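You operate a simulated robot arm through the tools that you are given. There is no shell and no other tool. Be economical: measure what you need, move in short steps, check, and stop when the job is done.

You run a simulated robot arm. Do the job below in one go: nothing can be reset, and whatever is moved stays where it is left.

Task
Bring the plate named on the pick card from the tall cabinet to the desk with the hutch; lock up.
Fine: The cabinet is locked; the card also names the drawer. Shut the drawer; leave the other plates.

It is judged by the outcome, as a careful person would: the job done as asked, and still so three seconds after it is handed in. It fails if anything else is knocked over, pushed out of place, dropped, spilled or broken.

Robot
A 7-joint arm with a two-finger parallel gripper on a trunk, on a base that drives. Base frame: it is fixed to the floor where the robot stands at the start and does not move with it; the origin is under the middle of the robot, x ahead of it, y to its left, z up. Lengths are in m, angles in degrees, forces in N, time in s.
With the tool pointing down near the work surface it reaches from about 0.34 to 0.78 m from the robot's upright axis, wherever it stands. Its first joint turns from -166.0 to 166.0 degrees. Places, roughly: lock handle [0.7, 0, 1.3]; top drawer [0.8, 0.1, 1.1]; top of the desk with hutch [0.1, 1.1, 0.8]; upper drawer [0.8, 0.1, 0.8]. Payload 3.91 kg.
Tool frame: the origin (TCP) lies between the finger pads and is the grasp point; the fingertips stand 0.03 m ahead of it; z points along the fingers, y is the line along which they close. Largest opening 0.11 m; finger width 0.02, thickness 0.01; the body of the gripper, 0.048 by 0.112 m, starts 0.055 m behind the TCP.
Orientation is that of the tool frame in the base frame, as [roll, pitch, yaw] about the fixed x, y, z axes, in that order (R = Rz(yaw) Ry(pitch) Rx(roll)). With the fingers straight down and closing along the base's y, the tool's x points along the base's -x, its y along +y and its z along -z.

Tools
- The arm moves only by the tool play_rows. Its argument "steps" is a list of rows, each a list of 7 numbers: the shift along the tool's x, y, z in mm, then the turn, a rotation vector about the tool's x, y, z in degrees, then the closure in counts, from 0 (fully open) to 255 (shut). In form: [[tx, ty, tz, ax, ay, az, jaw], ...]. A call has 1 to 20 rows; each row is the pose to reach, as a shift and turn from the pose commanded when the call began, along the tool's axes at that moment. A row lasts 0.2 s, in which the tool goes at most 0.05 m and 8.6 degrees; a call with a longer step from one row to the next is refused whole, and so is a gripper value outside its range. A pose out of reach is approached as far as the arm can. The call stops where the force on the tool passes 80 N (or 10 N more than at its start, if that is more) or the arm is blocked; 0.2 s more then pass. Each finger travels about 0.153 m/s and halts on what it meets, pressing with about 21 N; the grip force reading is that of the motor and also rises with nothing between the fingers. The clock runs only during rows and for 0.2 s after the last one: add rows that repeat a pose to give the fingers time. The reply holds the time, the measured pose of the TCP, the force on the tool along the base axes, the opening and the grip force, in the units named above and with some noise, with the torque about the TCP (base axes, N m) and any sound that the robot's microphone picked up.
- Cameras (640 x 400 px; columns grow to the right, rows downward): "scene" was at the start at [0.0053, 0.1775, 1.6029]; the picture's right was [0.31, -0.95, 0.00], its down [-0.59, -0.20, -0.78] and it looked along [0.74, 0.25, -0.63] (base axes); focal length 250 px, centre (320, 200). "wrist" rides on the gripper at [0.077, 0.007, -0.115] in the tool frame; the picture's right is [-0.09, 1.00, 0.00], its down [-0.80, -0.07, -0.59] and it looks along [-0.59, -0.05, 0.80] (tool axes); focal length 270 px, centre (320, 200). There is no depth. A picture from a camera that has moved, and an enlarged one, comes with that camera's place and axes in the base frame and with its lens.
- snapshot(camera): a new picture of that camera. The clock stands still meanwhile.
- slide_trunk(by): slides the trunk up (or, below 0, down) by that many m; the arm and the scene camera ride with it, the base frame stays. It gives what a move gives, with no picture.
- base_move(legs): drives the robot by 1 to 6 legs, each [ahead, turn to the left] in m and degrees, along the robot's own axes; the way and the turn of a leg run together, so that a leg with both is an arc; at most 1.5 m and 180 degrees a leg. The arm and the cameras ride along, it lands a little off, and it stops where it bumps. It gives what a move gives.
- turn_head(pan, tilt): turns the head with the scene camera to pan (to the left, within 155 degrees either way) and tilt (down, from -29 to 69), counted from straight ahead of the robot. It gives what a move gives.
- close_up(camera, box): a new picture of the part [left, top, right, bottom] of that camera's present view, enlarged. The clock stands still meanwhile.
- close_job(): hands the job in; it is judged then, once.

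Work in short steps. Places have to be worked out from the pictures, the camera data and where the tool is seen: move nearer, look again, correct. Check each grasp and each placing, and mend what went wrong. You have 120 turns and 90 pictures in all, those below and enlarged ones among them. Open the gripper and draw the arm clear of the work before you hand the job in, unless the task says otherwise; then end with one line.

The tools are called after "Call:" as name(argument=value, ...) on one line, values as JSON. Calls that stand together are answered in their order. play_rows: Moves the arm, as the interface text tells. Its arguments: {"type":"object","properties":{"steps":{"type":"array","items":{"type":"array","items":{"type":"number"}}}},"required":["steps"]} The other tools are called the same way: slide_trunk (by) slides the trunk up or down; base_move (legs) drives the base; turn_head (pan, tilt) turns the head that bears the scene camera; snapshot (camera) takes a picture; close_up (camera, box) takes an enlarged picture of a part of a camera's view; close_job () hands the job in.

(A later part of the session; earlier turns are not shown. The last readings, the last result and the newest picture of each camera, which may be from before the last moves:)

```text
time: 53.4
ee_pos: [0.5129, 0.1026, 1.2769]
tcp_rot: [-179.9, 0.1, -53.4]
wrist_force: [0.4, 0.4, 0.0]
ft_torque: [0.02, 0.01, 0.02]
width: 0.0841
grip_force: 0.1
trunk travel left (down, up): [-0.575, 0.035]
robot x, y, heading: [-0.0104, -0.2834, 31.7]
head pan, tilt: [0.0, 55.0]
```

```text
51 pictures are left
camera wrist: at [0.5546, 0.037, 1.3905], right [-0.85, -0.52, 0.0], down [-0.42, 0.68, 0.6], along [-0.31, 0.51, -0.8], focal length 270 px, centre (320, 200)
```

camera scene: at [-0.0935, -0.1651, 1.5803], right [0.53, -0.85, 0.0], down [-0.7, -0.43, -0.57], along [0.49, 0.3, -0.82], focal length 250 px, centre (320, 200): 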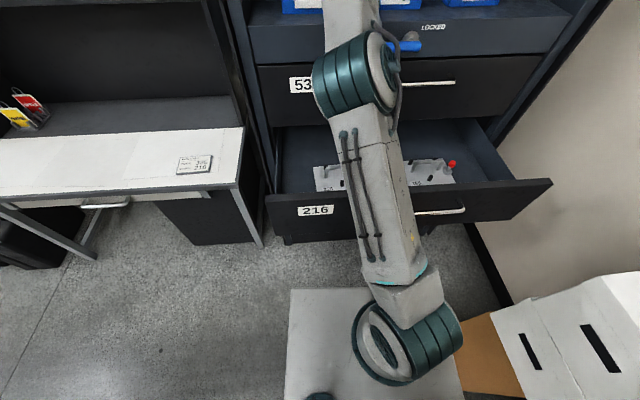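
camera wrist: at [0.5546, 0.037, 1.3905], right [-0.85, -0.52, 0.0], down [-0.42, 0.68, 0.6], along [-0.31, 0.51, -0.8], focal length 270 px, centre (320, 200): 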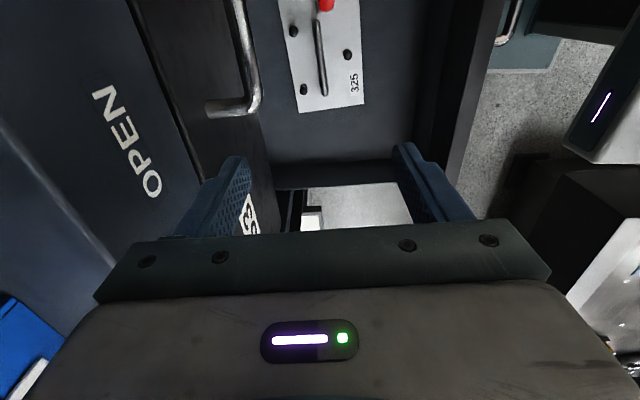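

The bar is aligned with the tool and 4 mm off. The 537 handle leaves little clearance for a vertical descent, so I'll tilt the tool 15° (top toward me), narrow the opening to avoid the black posts, and stage 0.25 m from the grasp point along that axis.

Call:
play_rows(steps=[[0, 30, 0, 4, 0, 0, 100], [-4, 62, 0, 8, 0, 0, 139], [-4, 62, 45, 15, 0, 0, 139], [-4, 62, 90, 15, 0, 0, 139], [-4, 62, 135, 15, 0, 0, 139], [-4, 62, 173, 15, 0, 0, 139], [-4, 62, 173, 15, 0, 0, 139]])

Call:
snapshot(camera="wrist")

Call:
snapshot(camera="scene")

```text
time: 55.0
ee_pos: [0.4597, 0.0708, 1.1031]
tcp_rot: [-165.1, -0.1, -53.5]
wrist_force: [0.3, 0.9, 0.1]
ft_torque: [0.01, 0.0, -0.01]
width: 0.0502
grip_force: 0.0
trunk travel left (down, up): [-0.575, 0.035]
robot x, y, heading: [-0.0109, -0.2919, 31.7]
head pan, tilt: [0.0, 55.0]
```

```text
50 pictures are left
camera wrist: at [0.4767, -0.013, 1.2122], right [-0.82, -0.5, -0.26], down [-0.55, 0.59, 0.59], along [-0.15, 0.63, -0.76], focal length 270 px, centre (320, 200)
```

wrist: 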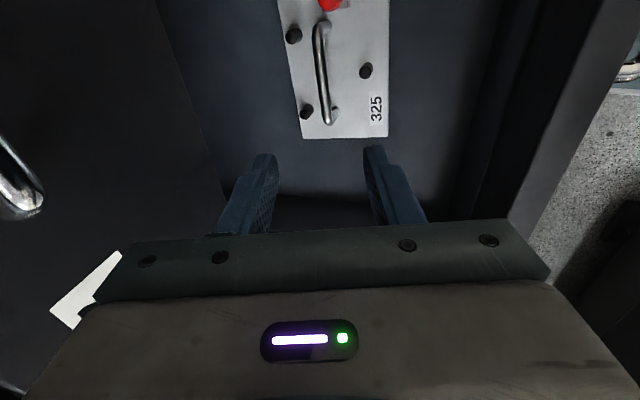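

```text
49 pictures are left
camera scene: at [-0.0936, -0.1652, 1.5804], right [0.53, -0.85, 0.0], down [-0.7, -0.43, -0.57], along [0.49, 0.3, -0.82], focal length 250 px, centre (320, 200)
```

scene: 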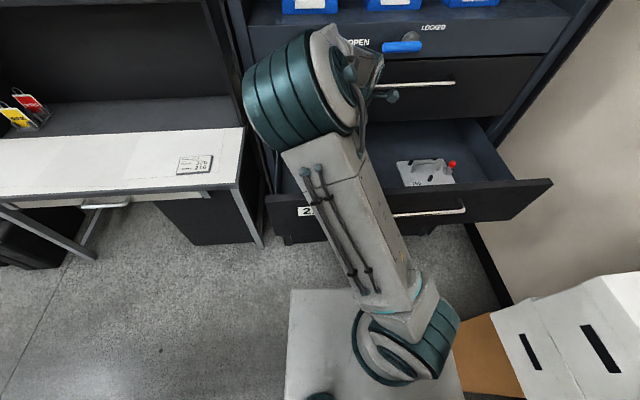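

Both views put the bar near z 0.845 and right on my approach axis. Descend 200 mm along the tool axis, then check.

Call:
play_rows(steps=[[0, 0, 40, 0, 0, 0, 139], [0, 0, 80, 0, 0, 0, 139], [0, 0, 120, 0, 0, 0, 139], [0, 0, 160, 0, 0, 0, 139], [0, 0, 200, 0, 0, 0, 139], [0, 0, 200, 0, 0, 0, 139]])

Call:
snapshot(camera="wrist")

Call:
snapshot(camera="scene")

```text
time: 56.4
ee_pos: [0.504, 0.1012, 0.9107]
tcp_rot: [-165.0, 0.1, -53.3]
wrist_force: [0.9, 0.1, 0.0]
ft_torque: [0.01, 0.02, 0.05]
width: 0.05
grip_force: 0.1
trunk travel left (down, up): [-0.575, 0.035]
robot x, y, heading: [-0.0079, -0.2912, 31.6]
head pan, tilt: [0.0, 55.0]
```

```text
48 pictures are left
camera wrist: at [0.5207, 0.0175, 1.0188], right [-0.82, -0.5, -0.26], down [-0.55, 0.59, 0.59], along [-0.15, 0.63, -0.76], focal length 270 px, centre (320, 200)
```

wrist: 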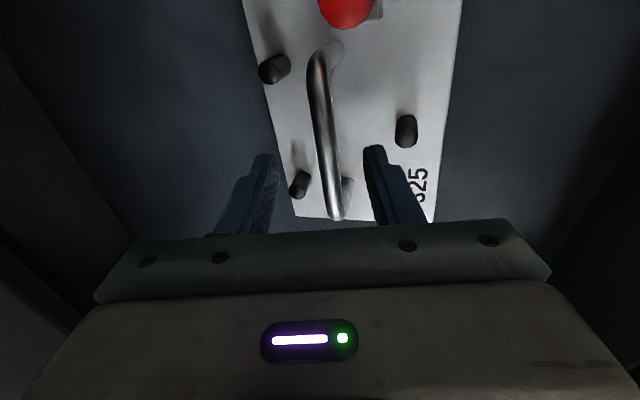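

```text
47 pictures are left
camera scene: at [-0.0936, -0.165, 1.5803], right [0.53, -0.85, 0.0], down [-0.7, -0.43, -0.57], along [0.49, 0.3, -0.82], focal length 250 px, centre (320, 200)
```

scene: 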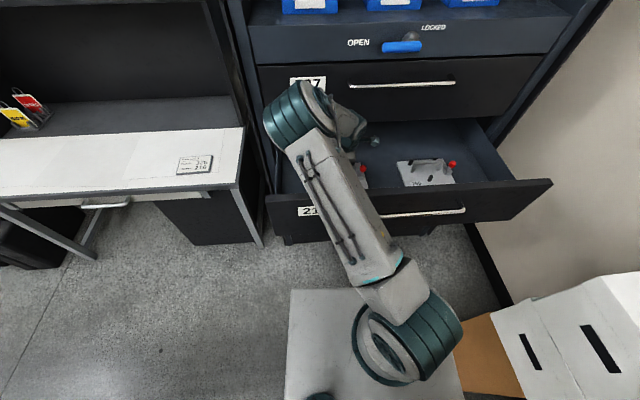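

Continuing: shift 5 mm back and advance 56 mm so the bar sits between the pads, then close.

Call:
play_rows(steps=[[0, 5, 20, 0, 0, 0, 139], [0, 5, 40, 0, 0, 0, 139], [0, 5, 56, 0, 0, 0, 139], [0, 5, 56, 0, 0, 0, 139]])

Call:
snapshot(camera="wrist")

```text
time: 57.4
ee_pos: [0.5109, 0.1081, 0.8557]
tcp_rot: [-165.0, 0.1, -53.3]
wrist_force: [0.6, -0.4, -0.6]
ft_torque: [0.01, -0.01, -0.01]
width: 0.0501
grip_force: 0.0
trunk travel left (down, up): [-0.575, 0.035]
robot x, y, heading: [-0.0136, -0.291, 31.9]
head pan, tilt: [0.0, 55.0]
```

```text
46 pictures are left
camera wrist: at [0.5276, 0.0238, 0.9633], right [-0.82, -0.5, -0.26], down [-0.55, 0.59, 0.59], along [-0.15, 0.63, -0.76], focal length 270 px, centre (320, 200)
```

wrist: 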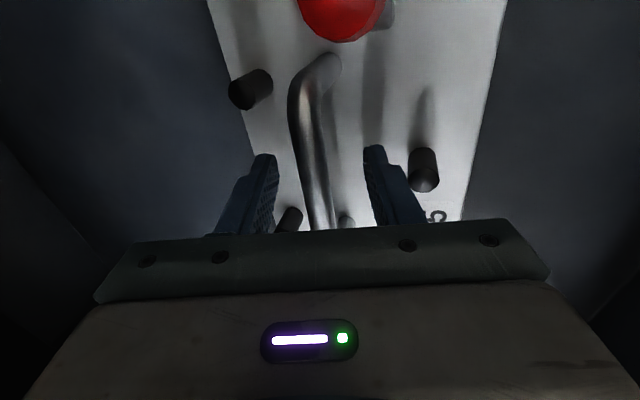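

Bar is between pads, though ~12 mm left of its middle. Shift 10 mm right, then close and check the grip.

Call:
play_rows(steps=[[10, 0, 3, 0, 0, 0, 139], [10, 0, 3, 0, 0, 0, 200], [10, 0, 3, 0, 0, 0, 255], [10, 0, 3, 0, 0, 0, 255]])

Call:
snapshot(camera="wrist")

```text
time: 58.4
ee_pos: [0.5171, 0.1007, 0.8521]
tcp_rot: [-165.0, 0.0, -53.3]
wrist_force: [1.9, 0.7, 2.6]
ft_torque: [-0.36, -0.29, 0.34]
width: 0.0143
grip_force: 20.7
trunk travel left (down, up): [-0.575, 0.035]
robot x, y, heading: [-0.013, -0.2898, 31.6]
head pan, tilt: [0.0, 55.0]
```

```text
45 pictures are left
camera wrist: at [0.5342, 0.0164, 0.9602], right [-0.82, -0.5, -0.26], down [-0.55, 0.59, 0.59], along [-0.15, 0.63, -0.76], focal length 270 px, centre (320, 200)
```

wrist: 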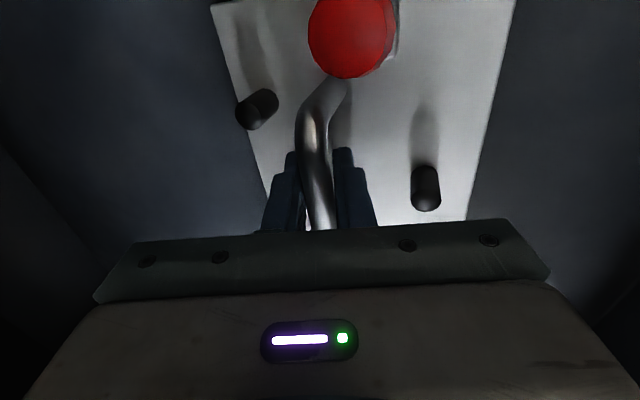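

Gripped at 14 mm. Lift 40 mm straight up and check that the plate comes along.

Call:
play_rows(steps=[[0, -3, -10, 0, 0, 0, 255], [0, -5, -20, 0, 0, 0, 255], [0, -8, -30, 0, 0, 0, 255], [0, -10, -39, 0, 0, 0, 255], [0, -10, -39, 0, 0, 0, 255]])

Call:
snapshot(camera="wrist")

Call:
close_up(camera="scene", box=[250, 80, 500, 230])

```text
time: 59.6
ee_pos: [0.5162, 0.0982, 0.8946]
tcp_rot: [-165.2, 0.0, -53.3]
wrist_force: [-0.4, 0.3, -9.7]
ft_torque: [-0.06, -0.11, -0.02]
width: 0.0139
grip_force: 20.9
trunk travel left (down, up): [-0.575, 0.035]
robot x, y, heading: [-0.0116, -0.2875, 31.7]
head pan, tilt: [0.0, 55.0]
```

```text
44 pictures are left
camera wrist: at [0.5331, 0.0148, 1.0022], right [-0.83, -0.5, -0.26], down [-0.55, 0.59, 0.59], along [-0.15, 0.63, -0.76], focal length 270 px, centre (320, 200)
```

wrist: 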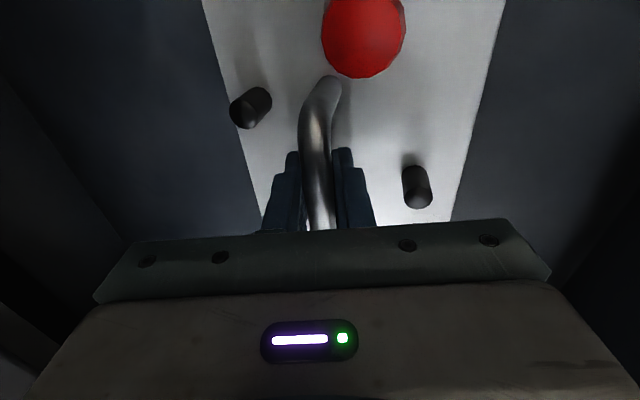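

```text
2.56 times, centred on (375, 155) of scene
camera zoom: at [-0.0927, -0.1644, 1.5803], right [0.53, -0.85, 0.0], down [-0.7, -0.43, -0.57], along [0.49, 0.3, -0.82], focal length 641 px, centre (179, 315)
```

zoom: 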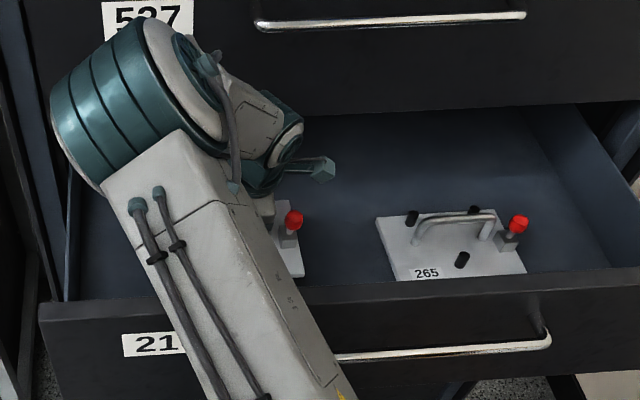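

Plate lifted (≈10 N). Continue up along the tool axis 0.2 m, moving away from the 537 handle.

Call:
play_rows(steps=[[0, 3, -20, 0, 0, 0, 255], [0, 6, -45, 0, 0, 0, 255], [0, 10, -75, 0, 0, 0, 255], [0, 12, -105, 0, 0, 0, 255], [0, 12, -135, 0, 0, 0, 255], [0, 12, -165, 0, 0, 0, 255], [0, 12, -190, 0, 0, 0, 255], [0, 12, -200, 0, 0, 0, 255], [0, 12, -200, 0, 0, 0, 255]])

Call:
snapshot(camera="scene")

Call:
snapshot(camera="wrist")

```text
time: 61.6
ee_pos: [0.467, 0.0612, 1.0814]
tcp_rot: [-165.0, 0.1, -53.4]
wrist_force: [-0.1, 0.1, -9.2]
ft_torque: [-0.06, -0.07, 0.02]
width: 0.0136
grip_force: 20.9
trunk travel left (down, up): [-0.575, 0.035]
robot x, y, heading: [-0.0107, -0.2914, 31.7]
head pan, tilt: [0.0, 55.0]
```

```text
42 pictures are left
camera scene: at [-0.0928, -0.1645, 1.5803], right [0.53, -0.85, 0.0], down [-0.7, -0.43, -0.57], along [0.49, 0.3, -0.82], focal length 250 px, centre (320, 200)
```

scene: 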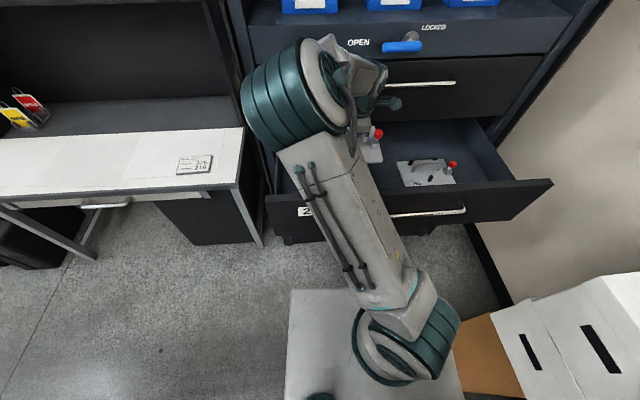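

```text
41 pictures are left
camera wrist: at [0.4842, -0.0228, 1.1898], right [-0.82, -0.5, -0.26], down [-0.55, 0.59, 0.59], along [-0.15, 0.63, -0.76], focal length 270 px, centre (320, 200)
```

wrist: 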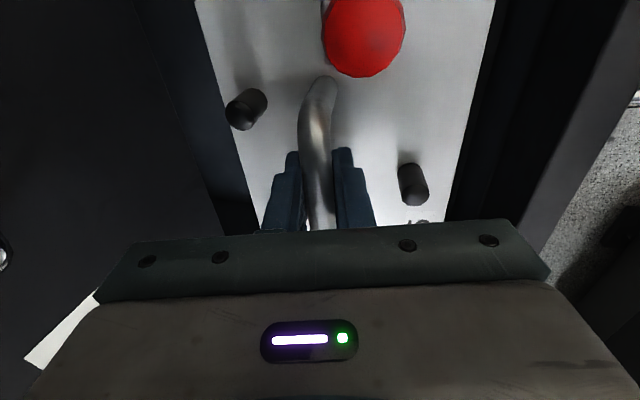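

Desk from pictures: front edge about f=0.49 (cabinet-forward axis), clear white area near (0.10, 0.99). I'll back away 0.3 m with the plate held high, then turn left and drive along the desk front.

Call:
base_move(legs=[[-0.3, 0]])

Call:
base_move(legs=[[0, 65]])

Call:
turn_head(pan=0, tilt=35)

Call:
snapshot(camera="scene")

```text
time: 63.6
ee_pos: [0.2094, -0.0984, 1.0816]
tcp_rot: [-165.0, 0.1, -53.3]
wrist_force: [-0.1, -0.2, -9.1]
ft_torque: [-0.02, -0.12, 0.0]
width: 0.0137
grip_force: 21.0
trunk travel left (down, up): [-0.575, 0.035]
robot x, y, heading: [-0.2694, -0.4518, 31.3]
head pan, tilt: [0.0, 55.0]
```

```text
time: 66.9
ee_pos: [-0.3993, 0.1282, 1.0816]
tcp_rot: [-165.2, 0.1, 13.0]
wrist_force: [0.7, 0.4, -9.6]
ft_torque: [0.08, -0.06, 0.02]
width: 0.0135
grip_force: 21.0
trunk travel left (down, up): [-0.575, 0.035]
robot x, y, heading: [-0.2697, -0.4491, 98.2]
head pan, tilt: [0.0, 55.0]
```

```text
time: 67.8
ee_pos: [-0.3982, 0.1299, 1.0824]
tcp_rot: [-165.0, 0.0, 13.1]
wrist_force: [0.5, -0.4, -10.1]
ft_torque: [0.07, -0.05, 0.01]
width: 0.0138
grip_force: 20.9
trunk travel left (down, up): [-0.575, 0.035]
robot x, y, heading: [-0.2694, -0.4484, 98.0]
head pan, tilt: [0.0, 35.0]
```

```text
40 pictures are left
camera scene: at [-0.4192, -0.4583, 1.6085], right [0.99, 0.14, 0.0], down [0.08, -0.57, -0.82], along [-0.11, 0.81, -0.57], focal length 250 px, centre (320, 200)
```

scene: 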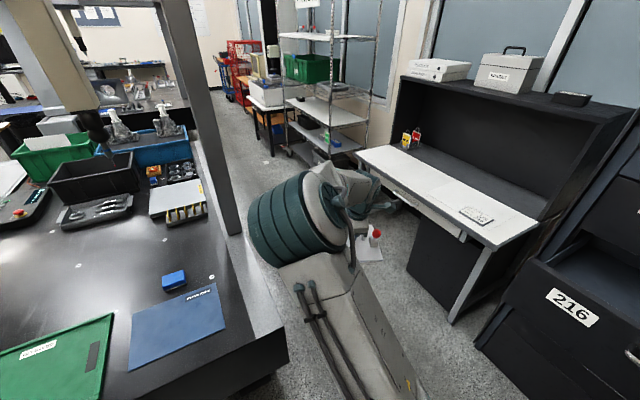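

There's a workbench on the left, making an aisle about 1 m wide. I'll go in two legs to keep mid-aisle: first toward (-0.10, -0.07) at heading ~66°, then turn left to ~114°.

Call:
base_move(legs=[[0, -32], [0.41, 0]])

Call:
base_move(legs=[[0, 48]])

Call:
snapshot(camera="scene")

```text
time: 71.9
ee_pos: [0.0963, 0.4961, 1.0823]
tcp_rot: [-165.1, 0.1, -18.9]
wrist_force: [0.5, -0.1, -9.6]
ft_torque: [0.04, -0.12, -0.01]
width: 0.0135
grip_force: 21.5
trunk travel left (down, up): [-0.575, 0.035]
robot x, y, heading: [-0.0986, -0.0631, 66.1]
head pan, tilt: [0.0, 35.0]
```

```text
time: 74.5
ee_pos: [-0.38, 0.4569, 1.0812]
tcp_rot: [-165.1, 0.0, 28.7]
wrist_force: [-0.2, -0.3, -9.9]
ft_torque: [0.09, -0.03, -0.01]
width: 0.0137
grip_force: 20.7
trunk travel left (down, up): [-0.575, 0.035]
robot x, y, heading: [-0.1001, -0.0669, 113.6]
head pan, tilt: [0.0, 35.0]
```

```text
39 pictures are left
camera scene: at [-0.2406, -0.1144, 1.6085], right [0.92, 0.4, 0.0], down [0.23, -0.53, -0.82], along [-0.33, 0.75, -0.57], focal length 250 px, centre (320, 200)
```

scene: 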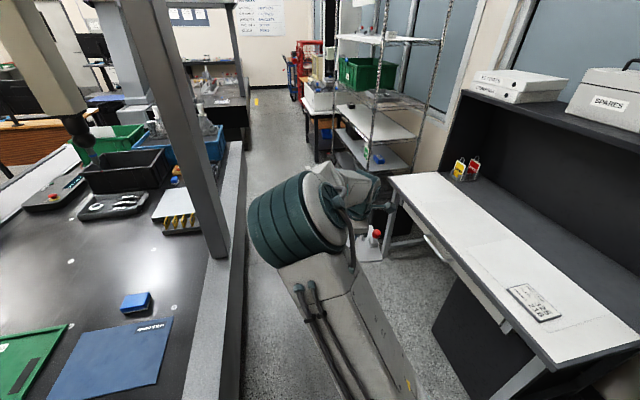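

Aisle looks clear. Turn 2.5° right and drive 0.75 m, then check.

Call:
base_move(legs=[[0, -2.5], [0.75, 0]])

Call:
base_move(legs=[[0, -76]])

Call:
turn_head(pan=0, tilt=45)

Call:
snapshot(camera="scene")

Call:
snapshot(camera="wrist")

```text
time: 79.1
ee_pos: [-0.6442, 1.2034, 1.0807]
tcp_rot: [-165.1, 0.0, 26.3]
wrist_force: [1.2, 0.7, -9.4]
ft_torque: [0.07, -0.06, 0.01]
width: 0.0137
grip_force: 20.6
trunk travel left (down, up): [-0.575, 0.035]
robot x, y, heading: [-0.384, 0.6648, 111.1]
head pan, tilt: [0.0, 35.0]
```

```text
time: 82.7
ee_pos: [0.0607, 1.0627, 1.081]
tcp_rot: [-165.2, 0.1, -48.1]
wrist_force: [0.5, -0.3, -10.3]
ft_torque: [-0.08, -0.06, -0.04]
width: 0.0139
grip_force: 21.1
trunk travel left (down, up): [-0.575, 0.035]
robot x, y, heading: [-0.3869, 0.6716, 36.9]
head pan, tilt: [0.0, 35.0]
```

```text
time: 83.4
ee_pos: [0.0608, 1.0631, 1.0817]
tcp_rot: [-165.2, 0.0, -48.1]
wrist_force: [-0.5, 0.3, -9.7]
ft_torque: [-0.05, -0.11, 0.01]
width: 0.0138
grip_force: 21.2
trunk travel left (down, up): [-0.575, 0.035]
robot x, y, heading: [-0.3851, 0.6702, 36.9]
head pan, tilt: [0.0, 45.0]
```

```text
38 pictures are left
camera scene: at [-0.4686, 0.7923, 1.5938], right [0.6, -0.8, 0.0], down [-0.57, -0.42, -0.71], along [0.57, 0.42, -0.71], focal length 250 px, centre (320, 200)
```

scene: 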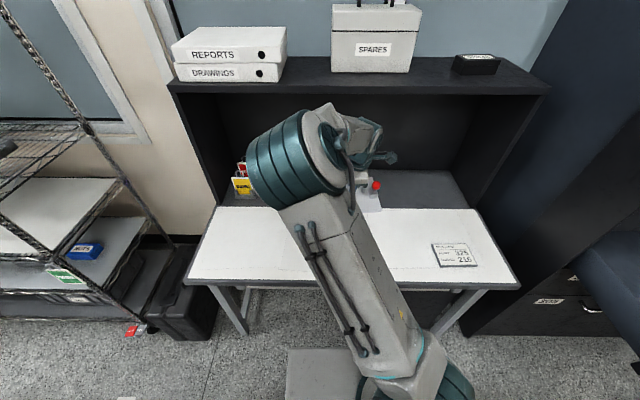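

```text
37 pictures are left
camera wrist: at [0.0855, 0.9804, 1.189], right [-0.78, -0.58, -0.26], down [-0.6, 0.54, 0.59], along [-0.2, 0.61, -0.76], focal length 270 px, centre (320, 200)
```

wrist: 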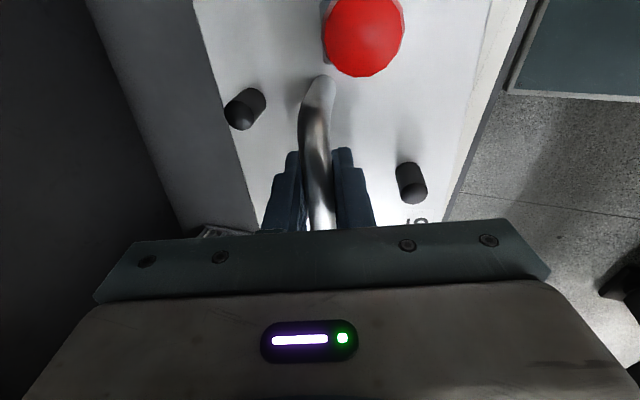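

Positioned over clear desk area (card well to the right). Lower straight down 0.21 m, then look.

Call:
play_rows(steps=[[0, 8, 29, 0, 0, 0, 255], [0, 16, 58, 0, 0, 0, 255], [0, 23, 87, 0, 0, 0, 255], [0, 31, 116, 0, 0, 0, 255], [0, 39, 145, 0, 0, 0, 255], [0, 47, 174, 0, 0, 0, 255], [0, 54, 203, 0, 0, 0, 255], [0, 54, 203, 0, 0, 0, 255]])

Call:
snapshot(camera="scene")

Call:
snapshot(camera="wrist")

```text
time: 85.2
ee_pos: [0.0626, 1.0632, 0.8744]
tcp_rot: [-165.1, 0.0, -48.1]
wrist_force: [0.1, -0.7, -9.5]
ft_torque: [-0.07, -0.03, 0.03]
width: 0.0135
grip_force: 20.7
trunk travel left (down, up): [-0.575, 0.035]
robot x, y, heading: [-0.3883, 0.6684, 36.8]
head pan, tilt: [0.0, 45.0]
```

```text
36 pictures are left
camera scene: at [-0.4686, 0.7923, 1.5937], right [0.6, -0.8, 0.0], down [-0.57, -0.43, -0.71], along [0.56, 0.42, -0.71], focal length 250 px, centre (320, 200)
```

scene: 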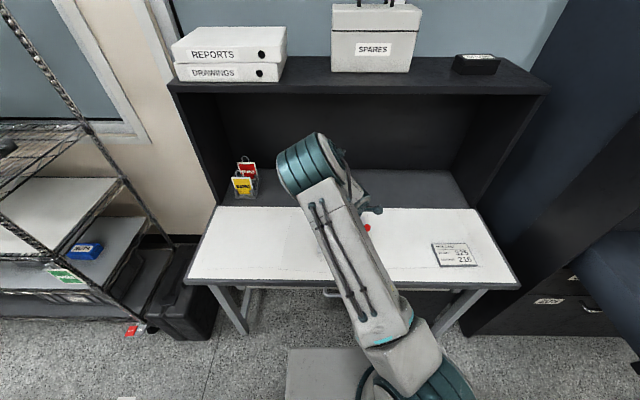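

```text
35 pictures are left
camera wrist: at [0.0863, 0.9811, 0.9807], right [-0.78, -0.58, -0.26], down [-0.6, 0.54, 0.59], along [-0.2, 0.61, -0.76], focal length 270 px, centre (320, 200)
```

wrist: 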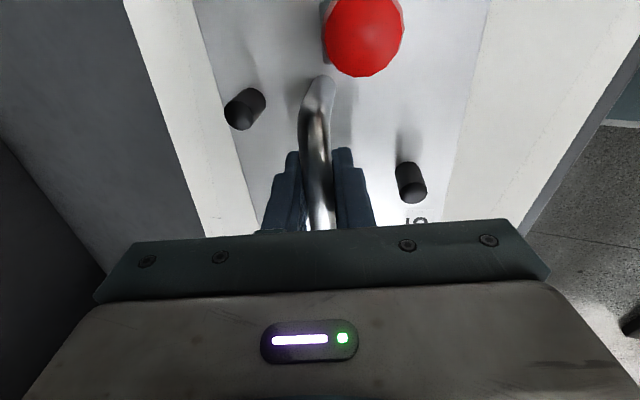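

Plate is over the white surface. Lower slowly another 40 mm.

Call:
play_rows(steps=[[0, 2.6, 9.7, 0, 0, 0, 255], [0, 5.2, 19.3, 0, 0, 0, 255], [0, 7.8, 29, 0, 0, 0, 255], [0, 10.4, 38.6, 0, 0, 0, 255], [0, 10.4, 38.6, 0, 0, 0, 255]])

```text
time: 86.4
ee_pos: [0.0614, 1.0637, 0.8313]
tcp_rot: [-165.1, -0.1, -48.1]
wrist_force: [-0.1, 0.0, -8.9]
ft_torque: [-0.08, -0.07, 0.03]
width: 0.0138
grip_force: 21.0
trunk travel left (down, up): [-0.575, 0.035]
robot x, y, heading: [-0.3804, 0.6663, 36.9]
head pan, tilt: [0.0, 45.0]
```

No contact yet. Step down another 16 mm in small rows.

Call:
play_rows(steps=[[0, 1, 3.9, 0, 0, 0, 255], [0, 2.1, 7.7, 0, 0, 0, 255], [0, 3.1, 11.6, 0, 0, 0, 255], [0, 4.1, 15.5, 0, 0, 0, 255], [0, 4.1, 15.5, 0, 0, 0, 255]])

Call:
snapshot(camera="wrist")

```text
time: 87.6
ee_pos: [0.0612, 1.0622, 0.8164]
tcp_rot: [-165.1, 0.1, -48.2]
wrist_force: [-0.8, 0.6, 0.6]
ft_torque: [0.01, 0.03, 0.03]
width: 0.0136
grip_force: 21.1
trunk travel left (down, up): [-0.575, 0.035]
robot x, y, heading: [-0.3831, 0.6685, 36.7]
head pan, tilt: [0.0, 45.0]
```

```text
34 pictures are left
camera wrist: at [0.0855, 0.9808, 0.9235], right [-0.78, -0.58, -0.26], down [-0.6, 0.54, 0.59], along [-0.2, 0.61, -0.76], focal length 270 px, centre (320, 200)
```

wrist: 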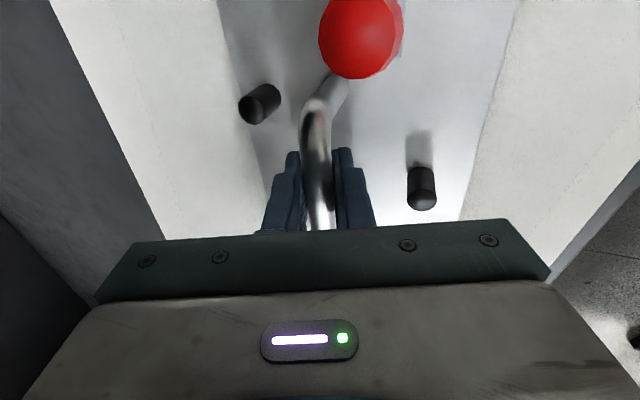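

Weight is on the desk (force ≈ 0). Open partly (to clear the posts), check, then withdraw along the tool axis.

Call:
play_rows(steps=[[0, 0, 0, 0, 0, 0, 190], [0, 0, 0, 0, 0, 0, 139], [0, 0, 0, 0, 0, 0, 139], [0, 0, -20, 0, 0, 0, 139], [0, 0, -50, 0, 0, 0, 139], [0, 0, -90, 0, 0, 0, 139], [0, 0, -130, 0, 0, 0, 139], [0, 0, -170, 0, 0, 0, 139], [0, 0, -210, 0, 0, 0, 139], [0, 0, -250, 0, 0, 0, 139], [0, 0, -250, 0, 0, 0, 139]])

Call:
snapshot(camera="wrist")

Call:
snapshot(camera="scene")

```text
time: 90.0
ee_pos: [0.011, 1.0162, 1.0584]
tcp_rot: [-165.1, 0.1, -48.2]
wrist_force: [0.0, -0.8, -0.4]
ft_torque: [0.01, 0.0, 0.01]
width: 0.05
grip_force: 0.1
trunk travel left (down, up): [-0.575, 0.035]
robot x, y, heading: [-0.3816, 0.6665, 36.6]
head pan, tilt: [0.0, 45.0]
```

```text
33 pictures are left
camera wrist: at [0.035, 0.9348, 1.1659], right [-0.78, -0.58, -0.26], down [-0.6, 0.54, 0.59], along [-0.2, 0.61, -0.76], focal length 270 px, centre (320, 200)
```

wrist: 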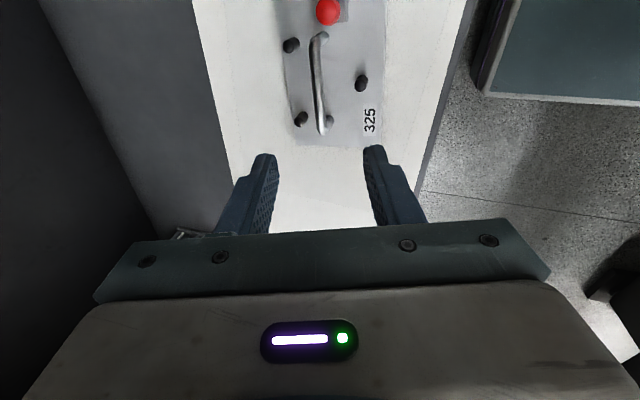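

```text
32 pictures are left
camera scene: at [-0.4692, 0.7917, 1.5937], right [0.6, -0.8, 0.0], down [-0.57, -0.42, -0.71], along [0.57, 0.42, -0.71], focal length 250 px, centre (320, 200)
```

scene: 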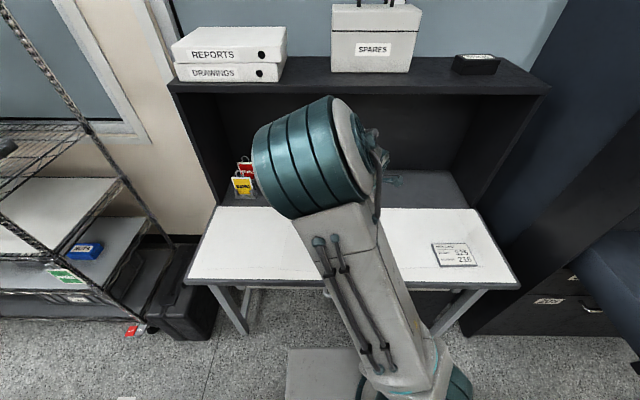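

Plate 325 rests flat on the desk. Now retrace my path back to the cabinet: turn left to 111°, reverse 0.76 m.

Call:
base_move(legs=[[0, 74.5], [-0.76, 0]])

```text
time: 97.4
ee_pos: [-0.3337, 0.4161, 1.0569]
tcp_rot: [-165.1, 0.0, 25.2]
wrist_force: [0.4, -1.0, -0.3]
ft_torque: [0.0, 0.03, 0.0]
width: 0.0501
grip_force: 0.0
trunk travel left (down, up): [-0.575, 0.035]
robot x, y, heading: [-0.1137, -0.0617, 110.3]
head pan, tilt: [0.0, 45.0]
```

Now turn to 66°, reverse 0.40 m, and turn to face the cabinet (35°).

Call:
base_move(legs=[[0, -44.3], [-0.4, 0], [0, -31]])

Call:
turn_head(pan=0, tilt=45)

Call:
snapshot(camera="scene")

```text
time: 103.4
ee_pos: [0.1384, -0.0814, 1.0581]
tcp_rot: [-165.1, 0.1, -50.8]
wrist_force: [-0.1, 0.0, 0.7]
ft_torque: [0.01, -0.01, -0.01]
width: 0.0503
grip_force: 0.1
trunk travel left (down, up): [-0.575, 0.035]
robot x, y, heading: [-0.2719, -0.4135, 34.3]
head pan, tilt: [0.0, 45.0]
```

```text
time: 104.0
ee_pos: [0.1385, -0.0817, 1.0572]
tcp_rot: [-165.2, 0.0, -50.8]
wrist_force: [0.2, -1.5, 0.2]
ft_torque: [0.01, 0.01, -0.01]
width: 0.05
grip_force: 0.1
trunk travel left (down, up): [-0.575, 0.035]
robot x, y, heading: [-0.2684, -0.4132, 34.3]
head pan, tilt: [0.0, 45.0]
```

```text
31 pictures are left
camera scene: at [-0.3514, -0.2845, 1.5938], right [0.56, -0.83, 0.0], down [-0.58, -0.4, -0.71], along [0.58, 0.4, -0.71], focal length 250 px, centre (320, 200)
```

scene: 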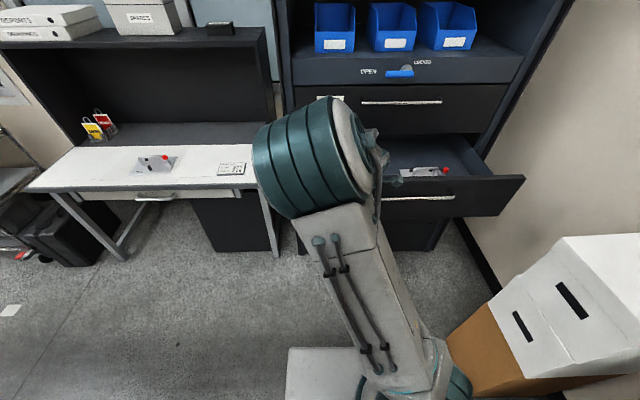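

Plate is visible on the desk. Now turn the tool horizontal again (fingers closing vertically) and move right, in front of the drawer handle.

Call:
play_rows(steps=[[17, -8, -17, 6.25, 0, 0, 139], [35, -15, -34, 12.5, 0, 0, 139], [52, -23, -51, 18.75, 0, 0, 139], [70, -30, -68, 25, 0, 0, 139], [87, -38, -85, 31.25, 0, 0, 139], [105, -46, -102, 37.5, 0, 0, 139], [122, -53, -118, 43.75, 0, 0, 139], [140, -61, -135, 50, 0, 0, 139], [157, -68, -152, 56.25, 0, 0, 139], [175, -76, -169, 62.5, 0, 0, 139], [192, -83, -186, 68.75, 0, 0, 139], [210, -91, -203, 75, 0, 0, 139], [210, -91, -203, 75, 0, 0, 139]])

Call:
play_rows(steps=[[0, 0, 0, 0, 4, 0, 100], [0, 0, 0, 0, 4, 0, 100]])

Call:
slide_trunk(by=-0.33)

Call:
snapshot(camera="scene")

Call:
snapshot(camera="wrist")

```text
time: 106.8
ee_pos: [0.2998, -0.2221, 1.2769]
tcp_rot: [-89.9, 0.1, -50.8]
wrist_force: [-0.2, 0.6, 0.4]
ft_torque: [-0.04, -0.01, 0.0]
width: 0.05
grip_force: 0.0
trunk travel left (down, up): [-0.575, 0.035]
robot x, y, heading: [-0.2717, -0.414, 34.5]
head pan, tilt: [0.0, 45.0]
```

```text
time: 107.4
ee_pos: [0.2984, -0.2217, 1.2764]
tcp_rot: [-90.1, 0.2, -54.9]
wrist_force: [0.8, 0.7, 0.5]
ft_torque: [0.0, -0.02, 0.01]
width: 0.0668
grip_force: 0.0
trunk travel left (down, up): [-0.575, 0.035]
robot x, y, heading: [-0.2682, -0.4118, 34.4]
head pan, tilt: [0.0, 45.0]
```

```text
time: 110.6
ee_pos: [0.2996, -0.2217, 0.9465]
tcp_rot: [-90.1, 0.1, -54.9]
wrist_force: [-0.1, 0.6, 0.3]
ft_torque: [0.02, 0.0, 0.01]
width: 0.0671
grip_force: 0.0
trunk travel left (down, up): [-0.245, 0.365]
robot x, y, heading: [-0.274, -0.4164, 34.0]
head pan, tilt: [0.0, 45.0]
```

```text
30 pictures are left
camera scene: at [-0.3513, -0.2847, 1.2638], right [0.56, -0.83, 0.0], down [-0.58, -0.4, -0.71], along [0.58, 0.4, -0.71], focal length 250 px, centre (320, 200)
```

scene: 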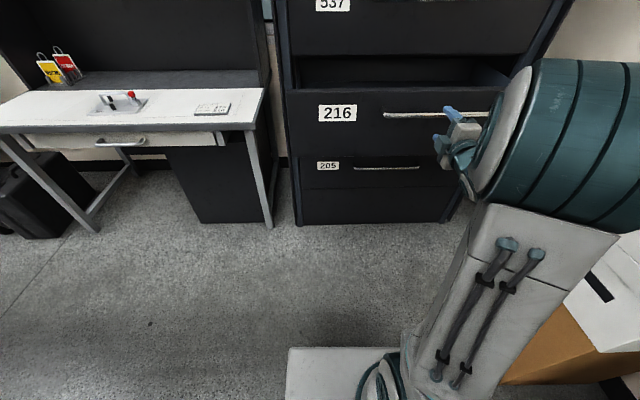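

```text
29 pictures are left
camera wrist: at [0.2499, -0.3514, 0.939], right [-0.05, 0.07, -1.0], down [-0.95, 0.31, 0.07], along [0.32, 0.95, 0.05], focal length 270 px, centre (320, 200)
```

wrist: 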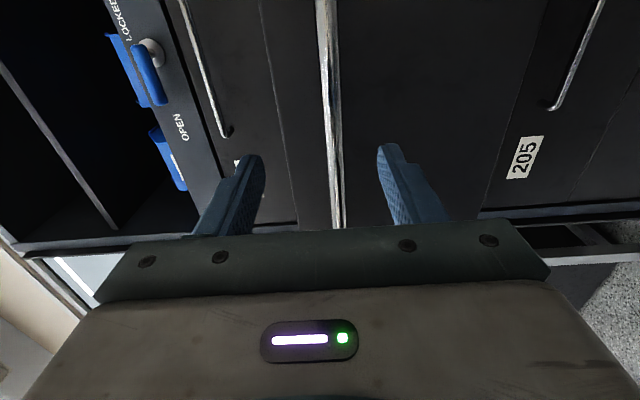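

Handle sits ~9 mm below the TCP. Lower 8 mm, open wider so the fingers straddle the handle and push on the panel, and drive forward 0.4 m.

Call:
play_rows(steps=[[0, 8, 0, 0, 0, 0, 60], [0, 8, 0, 0, 0, 0, 60]])

Call:
base_move(legs=[[0.08, 0]])

Call:
snapshot(camera="wrist")

```text
time: 111.2
ee_pos: [0.2991, -0.2224, 0.94]
tcp_rot: [-90.2, 0.1, -54.8]
wrist_force: [0.6, 0.1, -0.5]
ft_torque: [-0.04, 0.03, -0.01]
width: 0.084
grip_force: 0.1
trunk travel left (down, up): [-0.245, 0.365]
robot x, y, heading: [-0.2702, -0.411, 34.2]
head pan, tilt: [0.0, 45.0]
```

```text
time: 112.3
ee_pos: [0.3642, -0.1773, 0.9397]
tcp_rot: [-90.1, 0.1, -54.8]
wrist_force: [-0.1, 0.4, -0.1]
ft_torque: [-0.01, -0.01, -0.02]
width: 0.0842
grip_force: 0.0
trunk travel left (down, up): [-0.245, 0.365]
robot x, y, heading: [-0.2058, -0.3651, 34.6]
head pan, tilt: [0.0, 45.0]
```

```text
28 pictures are left
camera wrist: at [0.3157, -0.3056, 0.9316], right [-0.05, 0.07, -1.0], down [-0.95, 0.31, 0.07], along [0.31, 0.95, 0.05], focal length 270 px, centre (320, 200)
```

wrist: 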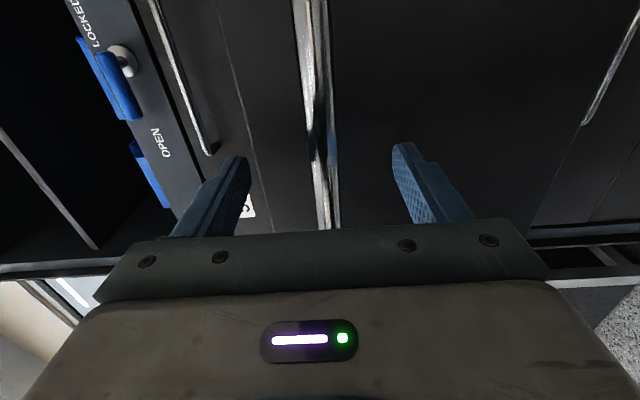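

Straddling well. Drive forward to push the drawer most of the way.

Call:
base_move(legs=[[0.3, 0]])

Call:
snapshot(camera="scene")

```text
time: 114.3
ee_pos: [0.599, -0.0137, 0.9381]
tcp_rot: [-90.1, 0.1, -54.5]
wrist_force: [0.0, -1.0, -0.2]
ft_torque: [-0.01, 0.03, 0.02]
width: 0.0842
grip_force: 0.1
trunk travel left (down, up): [-0.245, 0.365]
robot x, y, heading: [0.0251, -0.2091, 34.6]
head pan, tilt: [0.0, 45.0]
```

```text
27 pictures are left
camera scene: at [-0.052, -0.0797, 1.2638], right [0.57, -0.82, 0.0], down [-0.58, -0.4, -0.71], along [0.58, 0.4, -0.71], focal length 250 px, centre (320, 200)
```

scene: 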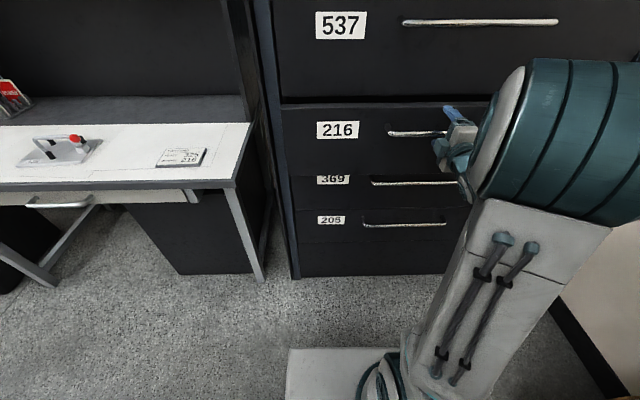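

About 7 cm remain. Push with the arm in small rows.

Call:
play_rows(steps=[[0, 0, 15, 0, 0, 0, 60], [0, 0, 30, 0, 0, 0, 60], [0, 0, 45, 0, 0, 0, 60], [0, 0, 55, 0, 0, 0, 60], [0, 0, 63, 0, 0, 0, 60], [0, 0, 70, 0, 0, 0, 60], [0, 0, 76, 0, 0, 0, 60], [0, 0, 82, 0, 0, 0, 60], [0, 0, 88, 0, 0, 0, 60]])

Call:
snapshot(camera="scene")

```text
time: 116.0
ee_pos: [0.654, 0.0234, 0.9393]
tcp_rot: [-90.2, 0.0, -54.6]
wrist_force: [-45.0, -18.3, 0.5]
ft_torque: [1.01, -2.13, 0.8]
width: 0.0839
grip_force: 0.2
trunk travel left (down, up): [-0.245, 0.365]
robot x, y, heading: [0.0281, -0.2078, 34.2]
head pan, tilt: [0.0, 45.0]
stopped in row 8: the force on the tool passed its limit at 89 N (the readings are from after the stop); the commanded pose is now the measured one
```

```text
26 pictures are left
camera scene: at [-0.059, -0.083, 1.2638], right [0.56, -0.83, 0.0], down [-0.58, -0.4, -0.71], along [0.59, 0.4, -0.7], focal length 250 px, centre (320, 200)
```

scene: 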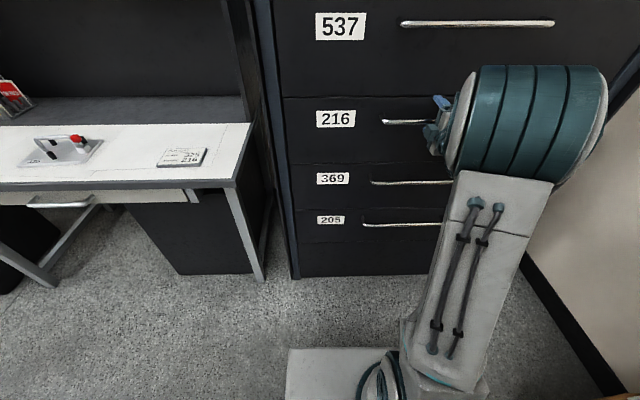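

Drawer hit its stop flush. Back off, raise the trunk, and inspect.

Call:
play_rows(steps=[[0, 0, -20, 0, 0, 0, 60], [0, 0, -50, 0, 0, 0, 60], [0, 0, -80, 0, 0, 0, 60], [0, 0, -80, 0, 0, 0, 60]])

Call:
base_move(legs=[[-0.1, 0]])

Call:
slide_trunk(by=0.33)

Call:
snapshot(camera="scene")

Call:
snapshot(camera="wrist")

```text
time: 117.0
ee_pos: [0.5921, -0.0229, 0.9353]
tcp_rot: [-90.5, 0.2, -54.7]
wrist_force: [-0.1, 0.5, -0.1]
ft_torque: [0.04, -0.01, -0.02]
width: 0.0841
grip_force: 0.1
trunk travel left (down, up): [-0.245, 0.365]
robot x, y, heading: [0.0249, -0.207, 34.4]
head pan, tilt: [0.0, 45.0]
```

```text
time: 118.1
ee_pos: [0.5118, -0.0791, 0.935]
tcp_rot: [-90.4, 0.1, -54.8]
wrist_force: [-0.1, -0.7, -0.3]
ft_torque: [0.0, 0.02, -0.05]
width: 0.0842
grip_force: 0.1
trunk travel left (down, up): [-0.245, 0.365]
robot x, y, heading: [-0.0521, -0.2595, 34.3]
head pan, tilt: [0.0, 45.0]
```

```text
time: 121.3
ee_pos: [0.5102, -0.0789, 1.2646]
tcp_rot: [-90.5, 0.0, -54.8]
wrist_force: [0.2, 0.4, -0.1]
ft_torque: [-0.01, 0.0, 0.05]
width: 0.0845
grip_force: 0.1
trunk travel left (down, up): [-0.575, 0.035]
robot x, y, heading: [-0.0527, -0.261, 34.1]
head pan, tilt: [0.0, 45.0]
```

```text
25 pictures are left
camera scene: at [-0.1338, -0.1357, 1.5937], right [0.56, -0.83, 0.0], down [-0.58, -0.4, -0.71], along [0.58, 0.4, -0.71], focal length 250 px, centre (320, 200)
```

scene: 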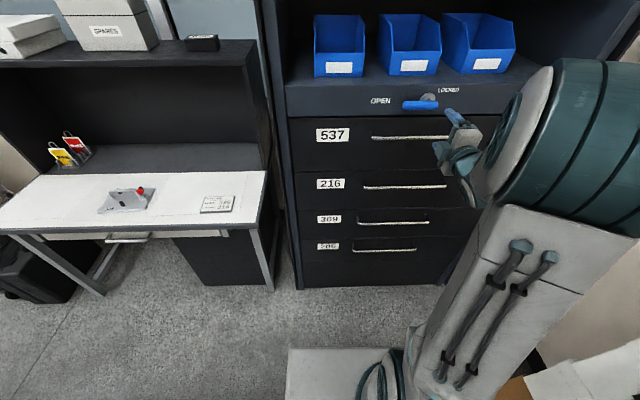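

```text
24 pictures are left
camera wrist: at [0.4619, -0.2081, 1.2585], right [-0.06, 0.07, -1.0], down [-0.95, 0.31, 0.08], along [0.32, 0.95, 0.05], focal length 270 px, centre (320, 200)
```

wrist: 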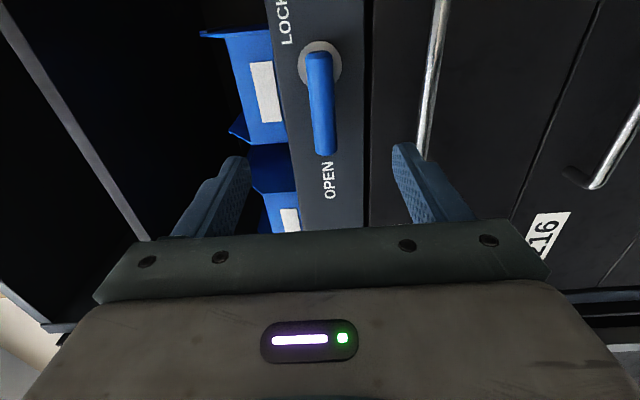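

Drawer 216 is shut; lever still at OPEN, bar horizontal at z ≈ 1.263. I'll move the tool to straddle the bar near its outer end.

Call:
play_rows(steps=[[-20, 1, 20, 0, 0, 0, 116], [-42, 1, 50, 0, 0, 0, 116], [-42, 1, 90, 0, 0, 0, 116], [-42, 1, 120, 0, 0, 0, 116], [-42, 1, 120, 0, 0, 0, 116]])

Call:
snapshot(camera="wrist")

```text
time: 122.5
ee_pos: [0.5845, 0.0258, 1.2634]
tcp_rot: [-90.5, 0.1, -54.8]
wrist_force: [0.5, -0.7, 0.3]
ft_torque: [-0.01, 0.0, 0.03]
width: 0.06
grip_force: 0.0
trunk travel left (down, up): [-0.575, 0.035]
robot x, y, heading: [-0.0524, -0.2626, 34.4]
head pan, tilt: [0.0, 45.0]
```

```text
23 pictures are left
camera wrist: at [0.5364, -0.103, 1.2567], right [-0.06, 0.07, -1.0], down [-0.95, 0.31, 0.08], along [0.32, 0.95, 0.05], focal length 270 px, centre (320, 200)
```

wrist: 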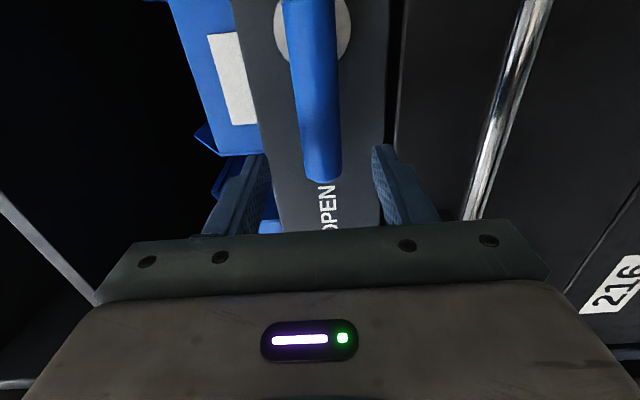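

Aligned. Advance the remaining 50 mm and close loosely.

Call:
play_rows(steps=[[0, 0, 25, 0, 0, 0, 116], [0, 0, 50, 0, 0, 0, 116], [0, 0, 50, 0, 0, 0, 178], [0, 0, 50, 0, 0, 0, 178], [0, 0, 50, 0, 0, 0, 178]])

Call:
snapshot(camera="wrist")

```text
time: 123.7
ee_pos: [0.626, 0.0535, 1.2644]
tcp_rot: [-90.5, 0.2, -54.8]
wrist_force: [-0.2, 0.4, 0.0]
ft_torque: [0.0, -0.01, 0.0]
width: 0.033
grip_force: 0.1
trunk travel left (down, up): [-0.575, 0.035]
robot x, y, heading: [-0.052, -0.2594, 34.2]
head pan, tilt: [0.0, 45.0]
```

```text
22 pictures are left
camera wrist: at [0.5767, -0.0754, 1.2575], right [-0.06, 0.07, -1.0], down [-0.95, 0.31, 0.08], along [0.32, 0.95, 0.05], focal length 270 px, centre (320, 200)
```

wrist: 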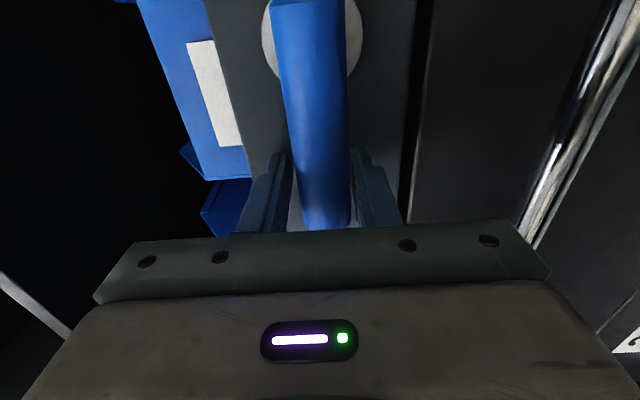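

Captured. Swing back up toward LOCKED, first half.

Call:
play_rows(steps=[[0.6, -8.8, 0, 0, 0, 8, 178], [2.4, -17.4, 0, 0, 0, 16, 178], [5.4, -25.6, 0, 0, 0, 24, 178], [9.6, -33.4, 0, 0, 0, 32, 178], [14.7, -40.5, 0, 0, 0, 40, 178], [20.8, -46.8, 0, 0, 0, 48, 178]])

Call:
play_rows(steps=[[0.6, -8.8, 0, 0, 0, 8, 178], [2.4, -17.4, 0, 0, 0, 16, 178], [5.4, -25.6, 0, 0, 0, 24, 178], [9.6, -33.4, 0, 0, 0, 32, 178], [14.7, -40.5, 0, 0, 0, 40, 178], [17.6, -43.8, 0, 0, 0, 44, 178]])

Call:
snapshot(camera="wrist")

```text
time: 125.1
ee_pos: [0.6386, 0.0366, 1.3099]
tcp_rot: [-90.7, 48.2, -55.2]
wrist_force: [-1.0, 0.9, -0.3]
ft_torque: [-0.02, 0.05, 0.0]
width: 0.0337
grip_force: 0.8
trunk travel left (down, up): [-0.575, 0.035]
robot x, y, heading: [-0.0556, -0.2617, 34.2]
head pan, tilt: [0.0, 45.0]
```

```text
time: 126.5
ee_pos: [0.6647, 0.0008, 1.3253]
tcp_rot: [102.4, 87.7, 137.7]
wrist_force: [0.0, 0.6, 1.1]
ft_torque: [-0.04, 0.01, -0.02]
width: 0.0341
grip_force: 0.9
trunk travel left (down, up): [-0.575, 0.035]
robot x, y, heading: [-0.0566, -0.2658, 34.4]
head pan, tilt: [0.0, 45.0]
```

```text
21 pictures are left
camera wrist: at [0.5642, -0.0583, 1.2487], right [-0.57, 0.81, 0.13], down [-0.42, -0.42, 0.8], along [0.7, 0.41, 0.58], focal length 270 px, centre (320, 200)
```

wrist: 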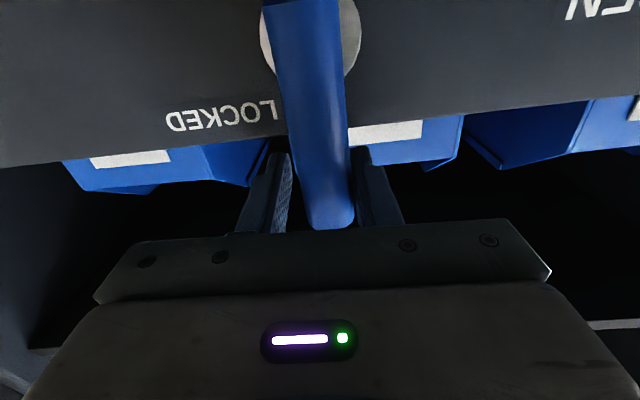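

Lever is nearly upright. Nudge further until it meets its stop.

Call:
play_rows(steps=[[0.1, -4.4, 0, 0, 0, 4, 178], [0.6, -8.8, 0, 0, 0, 8, 178], [0.8, -10, 0, 0, 0, 9, 178], [0.8, -10, 0, 0, 0, 9, 178]])

```text
time: 127.5
ee_pos: [0.6671, -0.0007, 1.3235]
tcp_rot: [92.8, 79.0, 128.2]
wrist_force: [-12.8, 14.0, -6.5]
ft_torque: [-0.22, -0.36, -0.02]
width: 0.0421
grip_force: 9.0
trunk travel left (down, up): [-0.575, 0.035]
robot x, y, heading: [-0.0528, -0.2642, 34.6]
head pan, tilt: [0.0, 45.0]
```

At the stop. Ease back, open, and withdraw straight back.

Call:
play_rows(steps=[[0, 6, 0, 0, 0, -5, 178], [0, 8, 0, 0, 0, -7, 90], [0, 8, 0, 0, 0, -7, 40], [0, 8, 0, 0, 0, -7, 40], [0, 8, -40, 0, 0, -7, 40], [0, 8, -80, 0, 0, -7, 40], [0, 8, -120, 0, 0, -7, 40], [0, 8, -120, 0, 0, -7, 40]])

Call:
base_move(legs=[[-0.2, 0]])

Call:
snapshot(camera="scene")

Call:
snapshot(camera="wrist")

```text
time: 129.3
ee_pos: [0.5668, -0.0715, 1.3263]
tcp_rot: [97.2, 85.8, 132.4]
wrist_force: [0.1, -0.3, 0.8]
ft_torque: [-0.04, 0.0, 0.0]
width: 0.0926
grip_force: 0.0
trunk travel left (down, up): [-0.575, 0.035]
robot x, y, heading: [-0.0541, -0.2618, 34.3]
head pan, tilt: [0.0, 45.0]
```

```text
time: 130.9
ee_pos: [0.3991, -0.187, 1.3276]
tcp_rot: [96.3, 85.9, 131.5]
wrist_force: [-0.9, 0.0, 0.7]
ft_torque: [-0.02, -0.01, -0.02]
width: 0.0929
grip_force: 0.1
trunk travel left (down, up): [-0.575, 0.035]
robot x, y, heading: [-0.2202, -0.3809, 34.0]
head pan, tilt: [0.0, 45.0]
```

```text
20 pictures are left
camera scene: at [-0.3017, -0.2502, 1.5938], right [0.56, -0.83, 0.0], down [-0.58, -0.4, -0.71], along [0.58, 0.4, -0.71], focal length 250 px, centre (320, 200)
```

scene: 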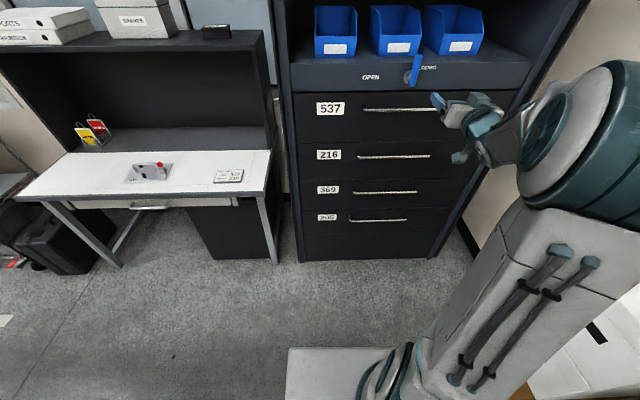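

```text
19 pictures are left
camera wrist: at [0.2973, -0.2429, 1.2514], right [-0.57, 0.81, 0.16], down [-0.41, -0.44, 0.8], along [0.72, 0.39, 0.58], focal length 270 px, centre (320, 200)
```

wrist: 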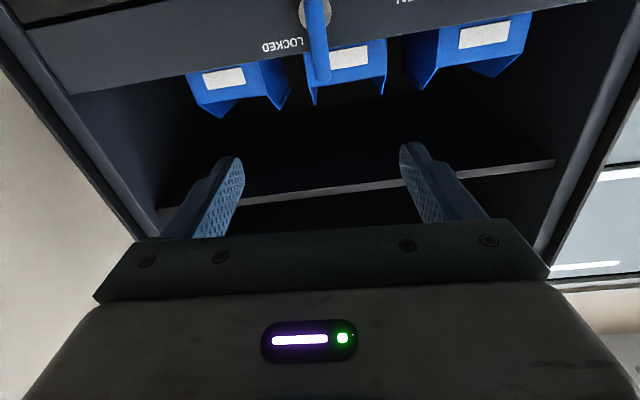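

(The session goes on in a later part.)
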